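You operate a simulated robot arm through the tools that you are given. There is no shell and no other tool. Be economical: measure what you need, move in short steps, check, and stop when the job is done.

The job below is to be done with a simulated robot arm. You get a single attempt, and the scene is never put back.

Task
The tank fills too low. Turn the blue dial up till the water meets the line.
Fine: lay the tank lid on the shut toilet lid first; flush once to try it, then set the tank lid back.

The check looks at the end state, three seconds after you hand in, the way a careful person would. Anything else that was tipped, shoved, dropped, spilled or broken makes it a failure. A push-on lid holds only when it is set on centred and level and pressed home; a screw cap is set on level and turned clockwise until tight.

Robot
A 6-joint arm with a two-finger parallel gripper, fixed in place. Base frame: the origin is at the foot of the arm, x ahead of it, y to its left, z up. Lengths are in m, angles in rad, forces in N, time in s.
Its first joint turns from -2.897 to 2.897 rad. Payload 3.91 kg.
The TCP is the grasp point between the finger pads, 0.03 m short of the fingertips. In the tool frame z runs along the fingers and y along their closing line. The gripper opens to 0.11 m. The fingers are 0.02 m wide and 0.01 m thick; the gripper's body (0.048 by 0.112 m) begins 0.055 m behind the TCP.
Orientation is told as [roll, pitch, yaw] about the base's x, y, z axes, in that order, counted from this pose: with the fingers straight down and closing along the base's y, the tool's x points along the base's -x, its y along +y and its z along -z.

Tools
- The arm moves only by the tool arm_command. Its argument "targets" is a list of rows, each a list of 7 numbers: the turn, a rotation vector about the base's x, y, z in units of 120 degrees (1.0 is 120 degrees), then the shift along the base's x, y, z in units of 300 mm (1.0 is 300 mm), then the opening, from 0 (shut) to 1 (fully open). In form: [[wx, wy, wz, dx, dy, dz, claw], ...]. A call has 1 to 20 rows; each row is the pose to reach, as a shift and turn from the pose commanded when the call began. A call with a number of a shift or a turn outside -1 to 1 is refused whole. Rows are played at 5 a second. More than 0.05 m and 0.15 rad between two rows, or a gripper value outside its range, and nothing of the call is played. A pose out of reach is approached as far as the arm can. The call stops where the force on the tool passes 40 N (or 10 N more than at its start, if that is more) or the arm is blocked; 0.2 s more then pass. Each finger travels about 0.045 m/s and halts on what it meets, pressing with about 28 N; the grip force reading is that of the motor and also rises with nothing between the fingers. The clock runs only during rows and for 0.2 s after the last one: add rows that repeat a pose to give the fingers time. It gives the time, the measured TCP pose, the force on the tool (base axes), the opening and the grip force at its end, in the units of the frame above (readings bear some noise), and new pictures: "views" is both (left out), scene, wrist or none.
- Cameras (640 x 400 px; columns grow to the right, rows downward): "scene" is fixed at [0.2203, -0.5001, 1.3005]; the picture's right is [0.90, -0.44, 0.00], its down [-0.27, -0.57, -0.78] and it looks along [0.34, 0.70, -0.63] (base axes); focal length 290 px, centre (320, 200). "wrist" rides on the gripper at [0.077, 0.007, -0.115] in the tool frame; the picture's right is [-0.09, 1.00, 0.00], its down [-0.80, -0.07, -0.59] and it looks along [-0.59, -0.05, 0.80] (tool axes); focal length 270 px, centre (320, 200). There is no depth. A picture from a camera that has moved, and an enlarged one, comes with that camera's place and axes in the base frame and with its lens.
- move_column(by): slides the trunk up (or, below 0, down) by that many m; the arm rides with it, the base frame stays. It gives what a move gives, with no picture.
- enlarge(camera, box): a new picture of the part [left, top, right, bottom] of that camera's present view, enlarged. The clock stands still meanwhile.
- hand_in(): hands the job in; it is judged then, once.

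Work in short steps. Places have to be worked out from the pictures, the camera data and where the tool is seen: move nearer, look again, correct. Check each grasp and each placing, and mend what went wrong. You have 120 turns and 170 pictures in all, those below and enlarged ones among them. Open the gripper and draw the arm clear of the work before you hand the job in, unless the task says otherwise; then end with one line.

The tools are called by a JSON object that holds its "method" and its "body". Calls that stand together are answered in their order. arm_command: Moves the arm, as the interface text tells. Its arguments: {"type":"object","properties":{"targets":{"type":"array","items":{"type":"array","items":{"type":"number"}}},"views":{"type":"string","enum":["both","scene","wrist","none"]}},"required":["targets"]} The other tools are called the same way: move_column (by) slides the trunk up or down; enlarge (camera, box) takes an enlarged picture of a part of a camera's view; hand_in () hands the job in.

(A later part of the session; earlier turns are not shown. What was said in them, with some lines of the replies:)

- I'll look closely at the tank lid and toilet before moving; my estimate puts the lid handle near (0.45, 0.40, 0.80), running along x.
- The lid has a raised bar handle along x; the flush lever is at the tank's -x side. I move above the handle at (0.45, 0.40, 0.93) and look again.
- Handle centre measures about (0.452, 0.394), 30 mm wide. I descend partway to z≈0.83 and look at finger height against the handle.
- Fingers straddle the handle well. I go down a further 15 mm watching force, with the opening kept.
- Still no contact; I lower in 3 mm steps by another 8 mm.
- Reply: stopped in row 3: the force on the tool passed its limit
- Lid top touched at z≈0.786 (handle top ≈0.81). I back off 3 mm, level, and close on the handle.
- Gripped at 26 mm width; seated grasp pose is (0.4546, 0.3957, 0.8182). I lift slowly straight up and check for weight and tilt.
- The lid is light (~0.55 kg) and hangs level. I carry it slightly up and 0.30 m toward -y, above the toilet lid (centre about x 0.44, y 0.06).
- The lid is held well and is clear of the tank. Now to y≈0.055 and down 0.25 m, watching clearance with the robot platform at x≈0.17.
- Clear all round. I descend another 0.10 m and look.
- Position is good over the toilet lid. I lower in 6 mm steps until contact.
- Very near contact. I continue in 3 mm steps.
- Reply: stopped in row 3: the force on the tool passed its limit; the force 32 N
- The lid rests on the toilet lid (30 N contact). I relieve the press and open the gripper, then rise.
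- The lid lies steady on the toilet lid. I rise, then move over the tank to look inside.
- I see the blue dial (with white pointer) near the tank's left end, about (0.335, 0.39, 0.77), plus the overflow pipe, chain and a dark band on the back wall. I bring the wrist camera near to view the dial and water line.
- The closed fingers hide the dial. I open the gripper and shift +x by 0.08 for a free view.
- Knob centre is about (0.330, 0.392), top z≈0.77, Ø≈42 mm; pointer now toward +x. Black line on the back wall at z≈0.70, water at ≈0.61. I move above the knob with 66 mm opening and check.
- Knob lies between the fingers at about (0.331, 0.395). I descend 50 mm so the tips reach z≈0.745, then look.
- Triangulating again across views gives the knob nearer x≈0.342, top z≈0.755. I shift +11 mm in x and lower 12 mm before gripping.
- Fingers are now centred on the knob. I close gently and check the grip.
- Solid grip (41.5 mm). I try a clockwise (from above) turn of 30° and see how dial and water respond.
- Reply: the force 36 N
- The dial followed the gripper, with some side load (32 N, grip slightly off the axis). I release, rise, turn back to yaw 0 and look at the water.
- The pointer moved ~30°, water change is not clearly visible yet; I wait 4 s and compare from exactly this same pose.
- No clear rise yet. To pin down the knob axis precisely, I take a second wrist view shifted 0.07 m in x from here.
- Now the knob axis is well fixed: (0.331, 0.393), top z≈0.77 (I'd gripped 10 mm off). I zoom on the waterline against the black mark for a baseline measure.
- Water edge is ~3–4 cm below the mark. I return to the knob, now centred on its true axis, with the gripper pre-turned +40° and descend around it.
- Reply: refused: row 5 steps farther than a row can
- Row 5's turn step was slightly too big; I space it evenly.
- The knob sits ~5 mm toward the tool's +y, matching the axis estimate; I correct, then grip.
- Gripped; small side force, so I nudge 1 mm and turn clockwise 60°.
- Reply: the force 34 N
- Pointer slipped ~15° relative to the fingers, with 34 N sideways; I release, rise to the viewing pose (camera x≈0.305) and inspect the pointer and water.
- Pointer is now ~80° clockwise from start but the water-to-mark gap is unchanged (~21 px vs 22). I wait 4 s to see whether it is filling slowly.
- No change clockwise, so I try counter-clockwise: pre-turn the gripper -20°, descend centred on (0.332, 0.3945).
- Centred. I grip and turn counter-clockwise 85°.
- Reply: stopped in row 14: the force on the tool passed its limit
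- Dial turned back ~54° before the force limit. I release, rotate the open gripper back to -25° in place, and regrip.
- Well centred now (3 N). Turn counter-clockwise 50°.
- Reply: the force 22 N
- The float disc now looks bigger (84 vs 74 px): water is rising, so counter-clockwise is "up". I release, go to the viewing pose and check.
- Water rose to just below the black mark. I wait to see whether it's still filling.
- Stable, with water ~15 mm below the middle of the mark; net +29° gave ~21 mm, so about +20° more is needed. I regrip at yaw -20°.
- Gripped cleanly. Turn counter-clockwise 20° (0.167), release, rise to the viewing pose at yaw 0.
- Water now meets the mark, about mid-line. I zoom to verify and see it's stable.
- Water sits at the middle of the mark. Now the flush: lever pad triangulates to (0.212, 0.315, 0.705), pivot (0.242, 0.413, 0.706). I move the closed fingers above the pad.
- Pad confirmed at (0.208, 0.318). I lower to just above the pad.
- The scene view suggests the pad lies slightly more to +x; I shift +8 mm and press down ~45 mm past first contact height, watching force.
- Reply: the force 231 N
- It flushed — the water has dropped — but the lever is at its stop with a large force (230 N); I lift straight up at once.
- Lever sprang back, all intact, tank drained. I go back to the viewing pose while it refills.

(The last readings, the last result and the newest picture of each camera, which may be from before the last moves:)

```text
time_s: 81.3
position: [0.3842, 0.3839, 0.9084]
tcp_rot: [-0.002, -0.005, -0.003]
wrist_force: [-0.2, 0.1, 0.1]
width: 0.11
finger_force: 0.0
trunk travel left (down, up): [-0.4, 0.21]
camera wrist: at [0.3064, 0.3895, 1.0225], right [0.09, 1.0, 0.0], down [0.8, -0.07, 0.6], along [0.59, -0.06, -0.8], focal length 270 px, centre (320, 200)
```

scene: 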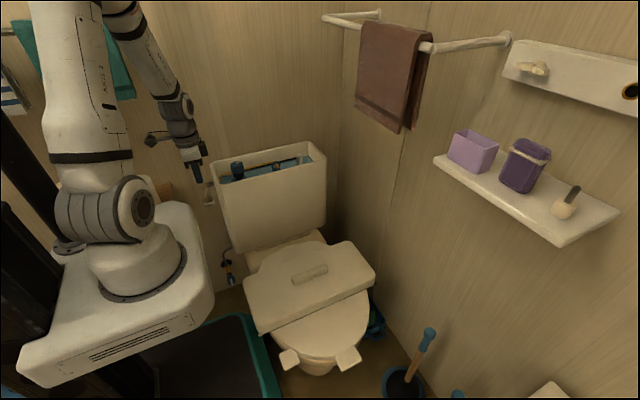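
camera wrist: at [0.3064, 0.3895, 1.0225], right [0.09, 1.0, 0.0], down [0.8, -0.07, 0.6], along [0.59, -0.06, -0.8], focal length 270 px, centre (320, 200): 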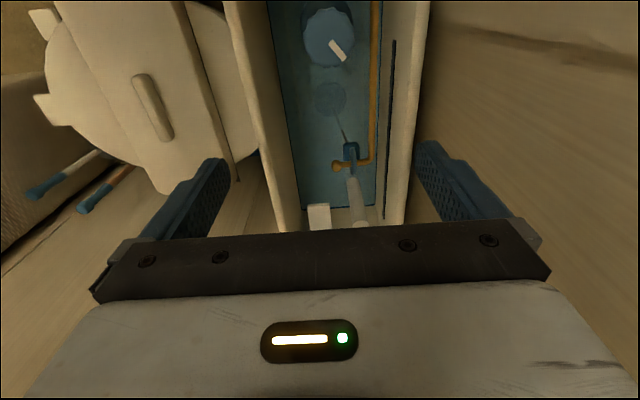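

It is refilling; the flapper looks closed. I wait 8 s more and then inspect the level.

{"method": "arm_command", "body": {"targets": [[0, 0, 0, 0, 0, 0, 1], [0, 0, 0, 0, 0, 0, 1], [0, 0, 0, 0, 0, 0, 1], [0, 0, 0, 0, 0, 0, 1], [0, 0, 0, 0, 0, 0, 1], [0, 0, 0, 0, 0, 0, 1], [0, 0, 0, 0, 0, 0, 1], [0, 0, 0, 0, 0, 0, 1], [0, 0, 0, 0, 0, 0, 1], [0, 0, 0, 0, 0, 0, 1], [0, 0, 0, 0, 0, 0, 1], [0, 0, 0, 0, 0, 0, 1], [0, 0, 0, 0, 0, 0, 1], [0, 0, 0, 0, 0, 0, 1], [0, 0, 0, 0, 0, 0, 1], [0, 0, 0, 0, 0, 0, 1], [0, 0, 0, 0, 0, 0, 1], [0, 0, 0, 0, 0, 0, 1], [0, 0, 0, 0, 0, 0, 1], [0, 0, 0, 0, 0, 0, 1]], "views": "none"}}

{"method": "arm_command", "body": {"targets": [[0, 0, 0, 0, 0, 0, 1], [0, 0, 0, 0, 0, 0, 1], [0, 0, 0, 0, 0, 0, 1], [0, 0, 0, 0, 0, 0, 1], [0, 0, 0, 0, 0, 0, 1], [0, 0, 0, 0, 0, 0, 1], [0, 0, 0, 0, 0, 0, 1], [0, 0, 0, 0, 0, 0, 1], [0, 0, 0, 0, 0, 0, 1], [0, 0, 0, 0, 0, 0, 1], [0, 0, 0, 0, 0, 0, 1], [0, 0, 0, 0, 0, 0, 1], [0, 0, 0, 0, 0, 0, 1], [0, 0, 0, 0, 0, 0, 1], [0, 0, 0, 0, 0, 0, 1], [0, 0, 0, 0, 0, 0, 1], [0, 0, 0, 0, 0, 0, 1], [0, 0, 0, 0, 0, 0, 1], [0, 0, 0, 0, 0, 0, 1], [0, 0, 0, 0, 0, 0, 1]], "views": "none"}}

{"method": "enlarge", "body": {"camera": "wrist", "box": [380, 90, 420, 115]}}

{"method": "enlarge", "body": {"camera": "scene", "box": [270, 150, 320, 182]}}

```text
time_s: 85.5
position: [0.3845, 0.3832, 0.9072]
tcp_rot: [-0.001, -0.003, -0.005]
wrist_force: [0.3, -0.1, 0.2]
width: 0.1102
finger_force: 0.0
trunk travel left (down, up): [-0.4, 0.21]
```

```text
time_s: 89.7
position: [0.385, 0.3839, 0.9073]
tcp_rot: [-0.003, -0.004, -0.004]
wrist_force: [0.1, -0.3, -0.5]
width: 0.1101
finger_force: 0.0
trunk travel left (down, up): [-0.4, 0.21]
```

```text
16.00 times, centred on (400, 102) of wrist
camera zoom: at [0.3064, 0.3895, 1.0225], right [0.09, 1.0, 0.0], down [0.8, -0.07, 0.6], along [0.59, -0.06, -0.8], focal length 4325 px, centre (-960, 1760)
```

zoom: 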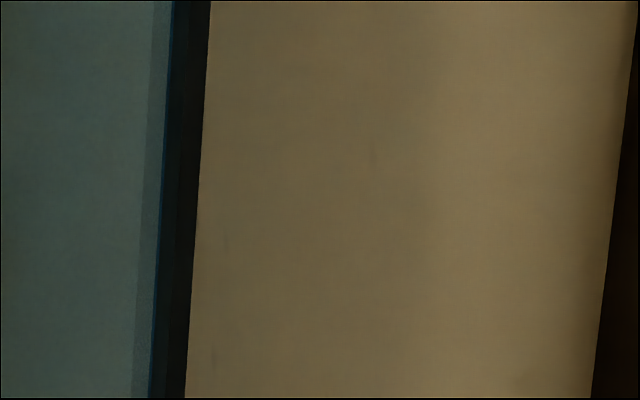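

```text
12.50 times, centred on (295, 166) of scene
camera zoom: at [0.2203, -0.5001, 1.3005], right [0.9, -0.44, 0.0], down [-0.27, -0.57, -0.78], along [0.34, 0.7, -0.63], focal length 3626 px, centre (632, 625)
```

zoom: 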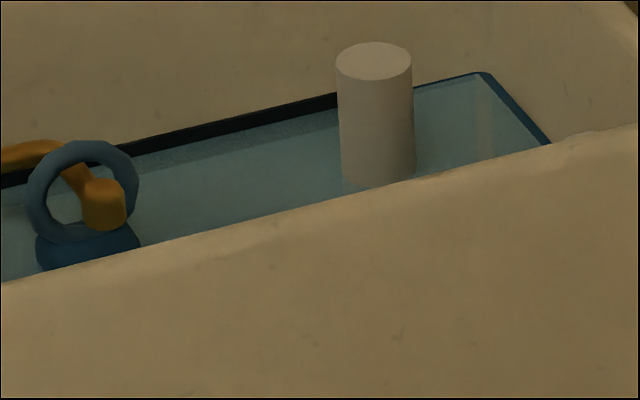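

After the flush it refilled to the same level, mid-mark. Now I fetch the lid: move to above its handle near (0.454, 0.053).

{"method": "arm_command", "body": {"targets": [[0, 0, 0, 0.02, -0.12, 0, 1], [0, 0, 0, 0.05, -0.26, 0, 1], [0, 0, 0, 0.08, -0.4, 0, 1], [0, 0, 0, 0.12, -0.54, 0, 1], [0, 0, 0, 0.16, -0.68, 0, 0.8], [0, 0, 0, 0.2, -0.82, 0, 0.6], [0, 0, 0, 0.23, -0.95, 0, 0.6], [0, 0, 0, 0.23, -1, -0.1, 0.6]], "views": "none"}}

{"method": "arm_command", "body": {"targets": [[0, 0, 0, 0.0, -0.05, -0.12, 0.6], [0, 0, 0, 0.0, -0.1, -0.26, 0.6], [0, 0, 0, 0.0, -0.1, -0.4, 0.6], [0, 0, 0, 0.0, -0.1, -0.54, 0.6], [0, 0, 0, 0.0, -0.1, -0.66, 0.6], [0, 0, 0, 0.0, -0.1, -0.76, 0.6], [0, 0, 0, 0.0, -0.1, -0.83, 0.6], [0, 0, 0, 0.0, -0.1, -0.83, 0.6]]}}

```text
time_s: 91.5
position: [0.4511, 0.0804, 0.8788]
tcp_rot: [-0.002, -0.004, -0.001]
wrist_force: [0.2, -1.5, 0.0]
width: 0.066
finger_force: 0.1
trunk travel left (down, up): [-0.4, 0.21]
```

```text
time_s: 93.3
position: [0.4522, 0.0513, 0.629]
tcp_rot: [-0.002, -0.004, -0.003]
wrist_force: [-0.4, -0.2, 0.4]
width: 0.0663
finger_force: 0.1
trunk travel left (down, up): [-0.4, 0.21]
camera wrist: at [0.3745, 0.0578, 0.7427], right [0.09, 1.0, 0.0], down [0.8, -0.07, 0.6], along [0.59, -0.06, -0.8], focal length 270 px, centre (320, 200)
```

scene: 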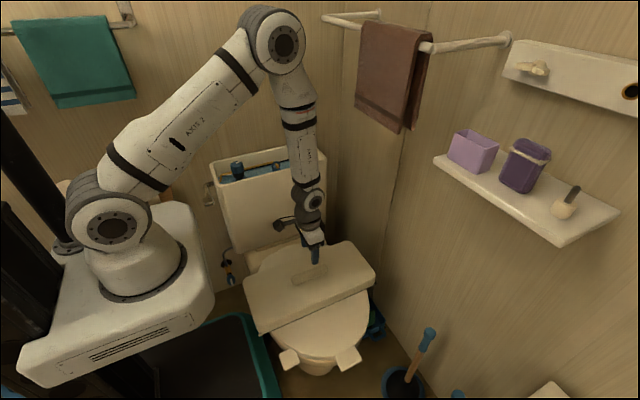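
wrist: 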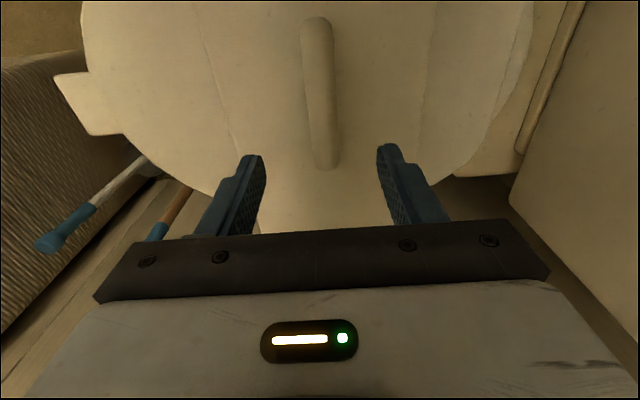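

Handle is aligned and centred between the fingers. I descend to the release height 0.5145 and look.

{"method": "arm_command", "body": {"targets": [[0, 0, 0, 0.006, 0.004, -0.12, 0.6], [0, 0, 0, 0.006, 0.004, -0.24, 0.6], [0, 0, 0, 0.006, 0.004, -0.32, 0.6], [0, 0, 0, 0.006, 0.004, -0.36, 0.6], [0, 0, 0, 0.006, 0.004, -0.38, 0.6], [0, 0, 0, 0.006, 0.004, -0.38, 0.6]], "views": "wrist"}}

```text
time_s: 94.7
position: [0.4543, 0.0519, 0.5134]
tcp_rot: [-0.002, -0.004, -0.002]
wrist_force: [0.2, 0.0, 0.7]
width: 0.0662
finger_force: 0.0
trunk travel left (down, up): [-0.4, 0.21]
camera wrist: at [0.3762, 0.0579, 0.6287], right [0.09, 1.0, 0.0], down [0.8, -0.07, 0.6], along [0.59, -0.06, -0.8], focal length 270 px, centre (320, 200)
```

wrist: 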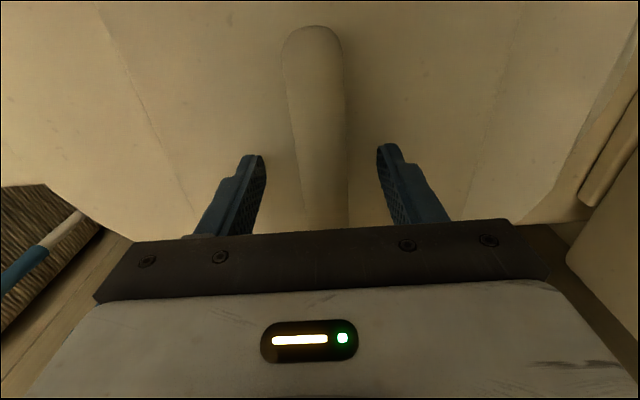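

Aligned as in the first grasp apart from ~2 mm in y; I correct and close.

{"method": "arm_command", "body": {"targets": [[0, 0, 0, 0, 0.008, 0, 0.6], [0, 0, 0, 0, 0.008, 0, 0.3], [0, 0, 0, 0, 0.008, 0, 0.1], [0, 0, 0, 0, 0.008, 0, 0], [0, 0, 0, 0, 0.008, 0, 0], [0, 0, 0, 0, 0.008, 0, 0], [0, 0, 0, 0, 0.008, 0, 0]], "views": "wrist"}}

```text
time_s: 96.3
position: [0.4541, 0.0551, 0.5151]
tcp_rot: [-0.002, -0.005, -0.003]
wrist_force: [0.6, -2.1, 0.3]
width: 0.0261
finger_force: 27.8
trunk travel left (down, up): [-0.4, 0.21]
camera wrist: at [0.3764, 0.0601, 0.6288], right [0.09, 1.0, 0.0], down [0.8, -0.07, 0.6], along [0.59, -0.06, -0.8], focal length 270 px, centre (320, 200)
```

wrist: 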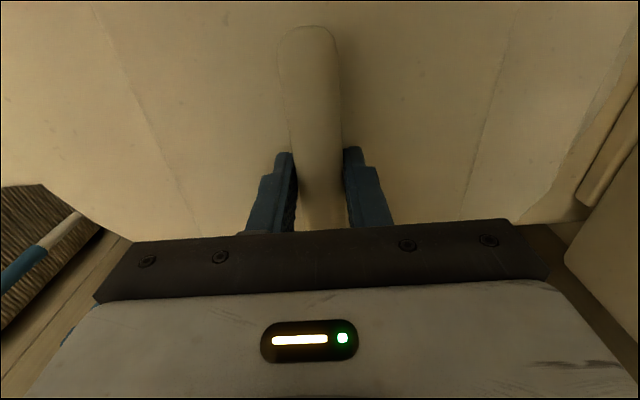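

Grip matches the first one exactly. I lift straight up 0.30 m.

{"method": "arm_command", "body": {"targets": [[0, 0, 0, 0, 0, 0.02, 0], [0, 0, 0, 0, 0, 0.05, 0], [0, 0, 0, 0, 0, 0.1, 0], [0, 0, 0, 0, 0, 0.18, 0], [0, 0, 0, 0, 0, 0.28, 0], [0, 0, 0, 0, 0, 0.38, 0], [0, 0, 0, 0, 0, 0.48, 0], [0, 0, 0, 0, 0, 0.58, 0], [0, 0, 0, 0, 0, 0.68, 0], [0, 0, 0, 0, 0, 0.78, 0], [0, 0, 0, 0, 0, 0.88, 0], [0, 0, 0, 0, 0, 0.96, 0], [0, 0, 0, 0, 0, 1, 0], [0, 0, 0, 0, 0, 1, 0]]}}

```text
time_s: 99.3
position: [0.4536, 0.0566, 0.8151]
tcp_rot: [-0.002, -0.001, -0.003]
wrist_force: [0.4, -0.2, -5.2]
width: 0.0259
finger_force: 28.3
trunk travel left (down, up): [-0.4, 0.21]
camera wrist: at [0.3754, 0.0622, 0.9288], right [0.09, 1.0, 0.0], down [0.8, -0.07, 0.6], along [0.59, -0.06, -0.8], focal length 270 px, centre (320, 200)
```

scene: 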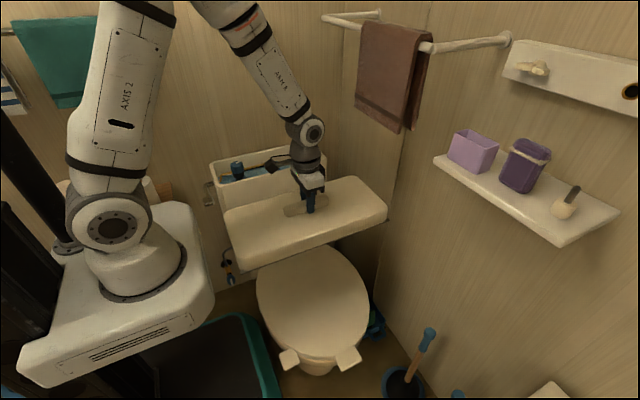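
wrist: 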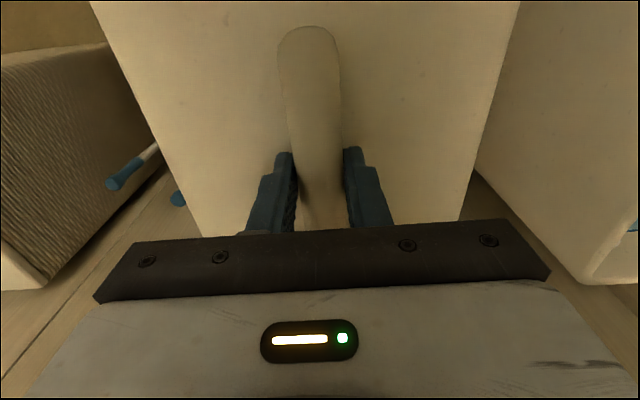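

Lid held level. I go up to z≈0.92 then carry it 0.29 m toward the tank.

{"method": "arm_command", "body": {"targets": [[0, 0, 0, 0, 0, 0.1, 0], [0, 0, 0, 0, 0, 0.2, 0], [0, 0, 0, 0, 0, 0.3, 0], [0, 0, 0, 0, 0.02, 0.35, 0], [0, 0, 0, 0, 0.1, 0.35, 0], [0, 0, 0, 0, 0.2, 0.35, 0], [0, 0, 0, 0, 0.3, 0.35, 0], [0, 0, 0, 0, 0.4, 0.35, 0], [0, 0, 0, 0, 0.5, 0.35, 0], [0, 0, 0, 0, 0.6, 0.35, 0], [0, 0, 0, 0, 0.7, 0.35, 0], [0, 0, 0, 0, 0.8, 0.35, 0], [0, 0, 0, 0, 0.9, 0.35, 0], [0, 0, 0, 0, 0.97, 0.35, 0], [0, 0, 0, 0, 0.97, 0.35, 0], [0, 0, 0, 0, 0.97, 0.35, 0]], "views": "none"}}

```text
time_s: 102.7
position: [0.4546, 0.3448, 0.9198]
tcp_rot: [-0.002, -0.001, -0.003]
wrist_force: [0.7, -0.7, -5.6]
width: 0.026
finger_force: 27.5
trunk travel left (down, up): [-0.4, 0.21]
```

Now the last 50 mm in y and down to z≈0.84, just above seating, to inspect alignment.

{"method": "arm_command", "body": {"targets": [[0, 0, 0, 0, 0.06, 0, 0], [0, 0, 0, 0, 0.12, 0, 0], [0, 0, 0, 0, 0.166, 0, 0], [0, 0, 0, 0, 0.166, -0.07, 0], [0, 0, 0, 0, 0.166, -0.14, 0], [0, 0, 0, 0, 0.166, -0.2, 0], [0, 0, 0, 0, 0.166, -0.25, 0], [0, 0, 0, 0, 0.166, -0.25, 0], [0, 0, 0, 0, 0.166, -0.25, 0]], "views": "wrist"}}

{"method": "enlarge", "body": {"camera": "scene", "box": [180, 110, 400, 248]}}

```text
time_s: 104.7
position: [0.4569, 0.3952, 0.8424]
tcp_rot: [-0.002, -0.004, -0.004]
wrist_force: [0.4, 0.4, -4.5]
width: 0.026
finger_force: 28.2
trunk travel left (down, up): [-0.4, 0.21]
camera wrist: at [0.3773, 0.4018, 0.9583], right [0.09, 1.0, 0.0], down [0.8, -0.07, 0.6], along [0.59, -0.06, -0.8], focal length 270 px, centre (320, 200)
```

wrist: 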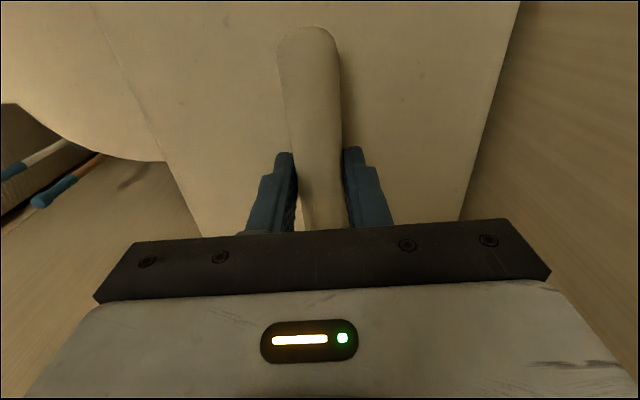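

```text
2.90 times, centred on (290, 179) of scene
camera zoom: at [0.2203, -0.5001, 1.3005], right [0.9, -0.44, 0.0], down [-0.27, -0.57, -0.78], along [0.34, 0.7, -0.63], focal length 841 px, centre (407, 261)
```

zoom: 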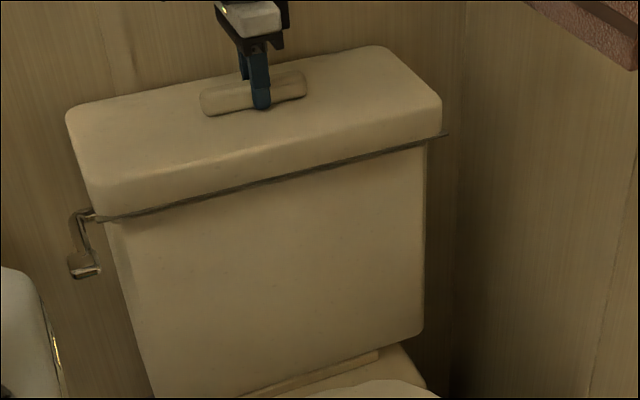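

Alignment matches the original (maybe 1 mm +x, corrected). I lower to seating in 3–5 mm steps.

{"method": "arm_command", "body": {"targets": [[0, 0, 0, -0.004, 0.001, -0.02, 0], [0, 0, 0, -0.004, 0.001, -0.04, 0], [0, 0, 0, -0.004, 0.001, -0.055, 0], [0, 0, 0, -0.004, 0.001, -0.065, 0], [0, 0, 0, -0.004, 0.001, -0.075, 0], [0, 0, 0, -0.004, 0.001, -0.082, 0], [0, 0, 0, -0.004, 0.001, -0.088, 0], [0, 0, 0, -0.004, 0.001, -0.092, 0]], "views": "wrist"}}

{"method": "enlarge", "body": {"camera": "scene", "box": [180, 110, 400, 248]}}

```text
time_s: 106.5
position: [0.4533, 0.3952, 0.8195]
tcp_rot: [0.002, -0.008, -0.004]
wrist_force: [0.8, -8.6, 26.4]
width: 0.0258
finger_force: 27.8
trunk travel left (down, up): [-0.4, 0.21]
camera wrist: at [0.375, 0.4011, 0.9335], right [0.09, 1.0, 0.0], down [0.8, -0.07, 0.6], along [0.6, -0.05, -0.8], focal length 270 px, centre (320, 200)
```

wrist: 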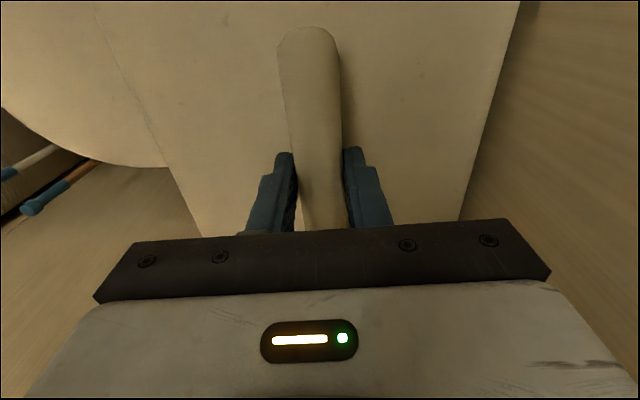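

```text
2.90 times, centred on (290, 179) of scene
camera zoom: at [0.2203, -0.5001, 1.3005], right [0.9, -0.44, 0.0], down [-0.27, -0.57, -0.78], along [0.34, 0.7, -0.63], focal length 841 px, centre (407, 261)
```

zoom: 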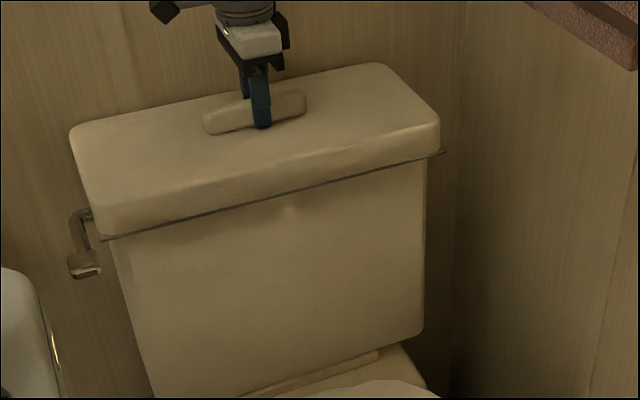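

Seated: contact at z≈0.819 and the view is identical to the start. I release and rise clear.

{"method": "arm_command", "body": {"targets": [[0, 0, 0, 0, 0, 0.003, 0], [0, 0, 0, 0, 0, 0.004, 0.3], [0, 0, 0, 0, 0, 0.004, 0.5], [0, 0, 0, 0, 0, 0.004, 0.6], [0, 0, 0, 0, 0, 0.004, 0.6], [0, 0, 0, 0, 0, 0.004, 0.6], [0, 0, 0, 0, 0, 0.06, 0.6], [0, 0, 0, 0, 0, 0.15, 0.6], [0, 0, 0, 0, 0, 0.28, 0.8], [0, 0, 0, 0, -0.08, 0.42, 1], [0, 0, 0, 0, -0.2, 0.55, 1], [0, 0, 0, 0, -0.34, 0.66, 1], [0, 0, 0, 0, -0.48, 0.76, 1], [0, 0, 0, 0, -0.48, 0.76, 1]]}}

{"method": "enlarge", "body": {"camera": "scene", "box": [180, 110, 400, 248]}}

{"method": "enlarge", "body": {"camera": "wrist", "box": [330, 0, 530, 210]}}

```text
refused: row 11 steps farther than a row can; nothing moved
```

```text
2.90 times, centred on (290, 179) of scene
camera zoom: at [0.2203, -0.5001, 1.3005], right [0.9, -0.44, 0.0], down [-0.27, -0.57, -0.78], along [0.34, 0.7, -0.63], focal length 841 px, centre (407, 261)
```

zoom: 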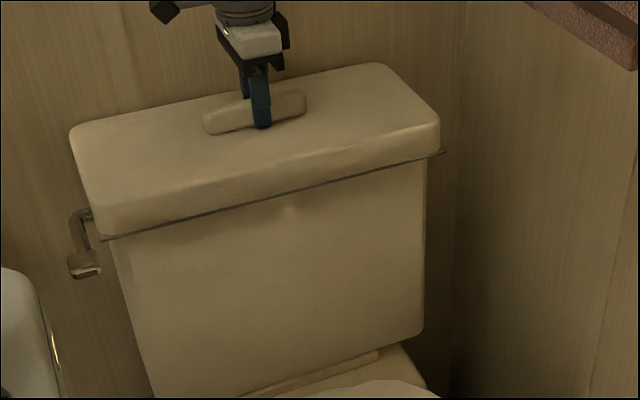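

```text
1.90 times, centred on (430, 105) of wrist
camera zoom: at [0.375, 0.4011, 0.9335], right [0.09, 1.0, 0.0], down [0.8, -0.07, 0.6], along [0.6, -0.05, -0.8], focal length 515 px, centre (110, 381)
```

zoom: 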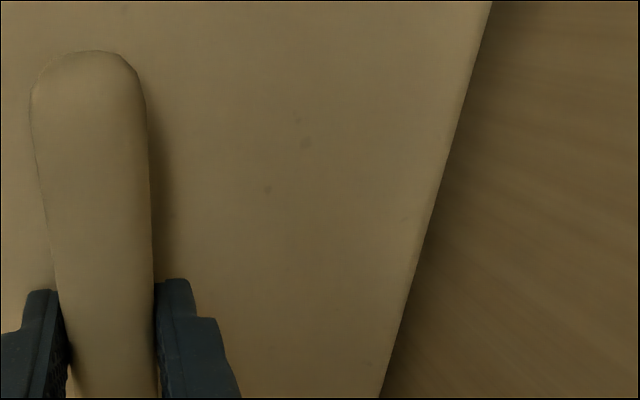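

A row stepped too far, nothing moved; same release with smaller steps.

{"method": "arm_command", "body": {"targets": [[0, 0, 0, 0, 0, 0.003, 0], [0, 0, 0, 0, 0, 0.004, 0.3], [0, 0, 0, 0, 0, 0.004, 0.5], [0, 0, 0, 0, 0, 0.004, 0.6], [0, 0, 0, 0, 0, 0.004, 0.6], [0, 0, 0, 0, 0, 0.004, 0.6], [0, 0, 0, 0, 0, 0.06, 0.6], [0, 0, 0, 0, 0, 0.15, 0.6], [0, 0, 0, 0, 0, 0.26, 0.8], [0, 0, 0, 0, -0.06, 0.36, 1], [0, 0, 0, 0, -0.15, 0.46, 1], [0, 0, 0, 0, -0.24, 0.56, 1], [0, 0, 0, 0, -0.33, 0.66, 1], [0, 0, 0, 0, -0.42, 0.76, 1], [0, 0, 0, 0, -0.48, 0.8, 1], [0, 0, 0, 0, -0.48, 0.8, 1]]}}

{"method": "enlarge", "body": {"camera": "scene", "box": [180, 110, 400, 248]}}

{"method": "enlarge", "body": {"camera": "wrist", "box": [330, 0, 530, 210]}}

```text
time_s: 109.9
position: [0.4507, 0.2529, 1.0545]
tcp_rot: [-0.002, -0.004, -0.004]
wrist_force: [0.9, -0.5, -0.2]
width: 0.1099
finger_force: 0.1
trunk travel left (down, up): [-0.4, 0.21]
camera wrist: at [0.3734, 0.2589, 1.169], right [0.09, 1.0, 0.0], down [0.8, -0.07, 0.6], along [0.59, -0.06, -0.8], focal length 270 px, centre (320, 200)
```

scene: 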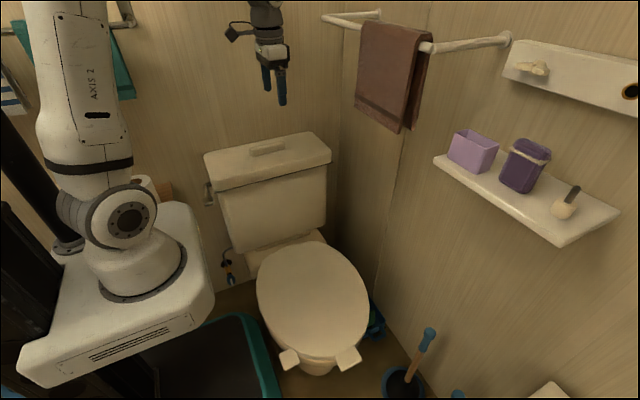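
wrist: 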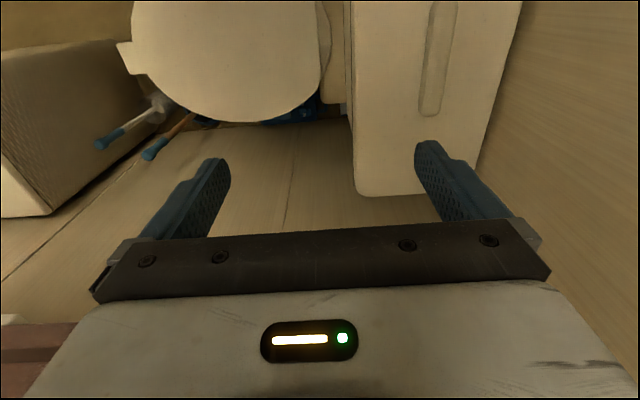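

```text
2.90 times, centred on (290, 179) of scene
camera zoom: at [0.2203, -0.5001, 1.3005], right [0.9, -0.44, 0.0], down [-0.27, -0.57, -0.78], along [0.34, 0.7, -0.63], focal length 841 px, centre (407, 261)
```

zoom: 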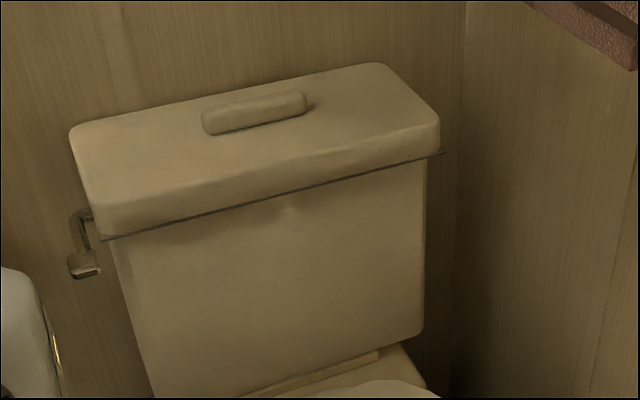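

```text
1.90 times, centred on (430, 105) of wrist
camera zoom: at [0.3734, 0.2589, 1.169], right [0.09, 1.0, 0.0], down [0.8, -0.07, 0.6], along [0.59, -0.06, -0.8], focal length 515 px, centre (110, 381)
```

zoom: 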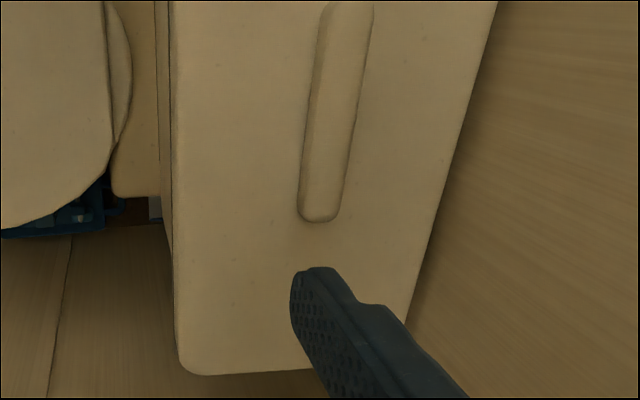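

The lid is back exactly as at the start, the arm is clear with the gripper open, and the level is at the mark; I hand in.

{"method": "hand_in", "body": {}}

```text
The job is handed in.
```

I turned the blue dial up until the water met the line, flushed once and saw it refill to the same level, then set the tank lid back on the tank; the flush lever was pushed hard against its stop (about 230 N) but sprang back with no visible damage.
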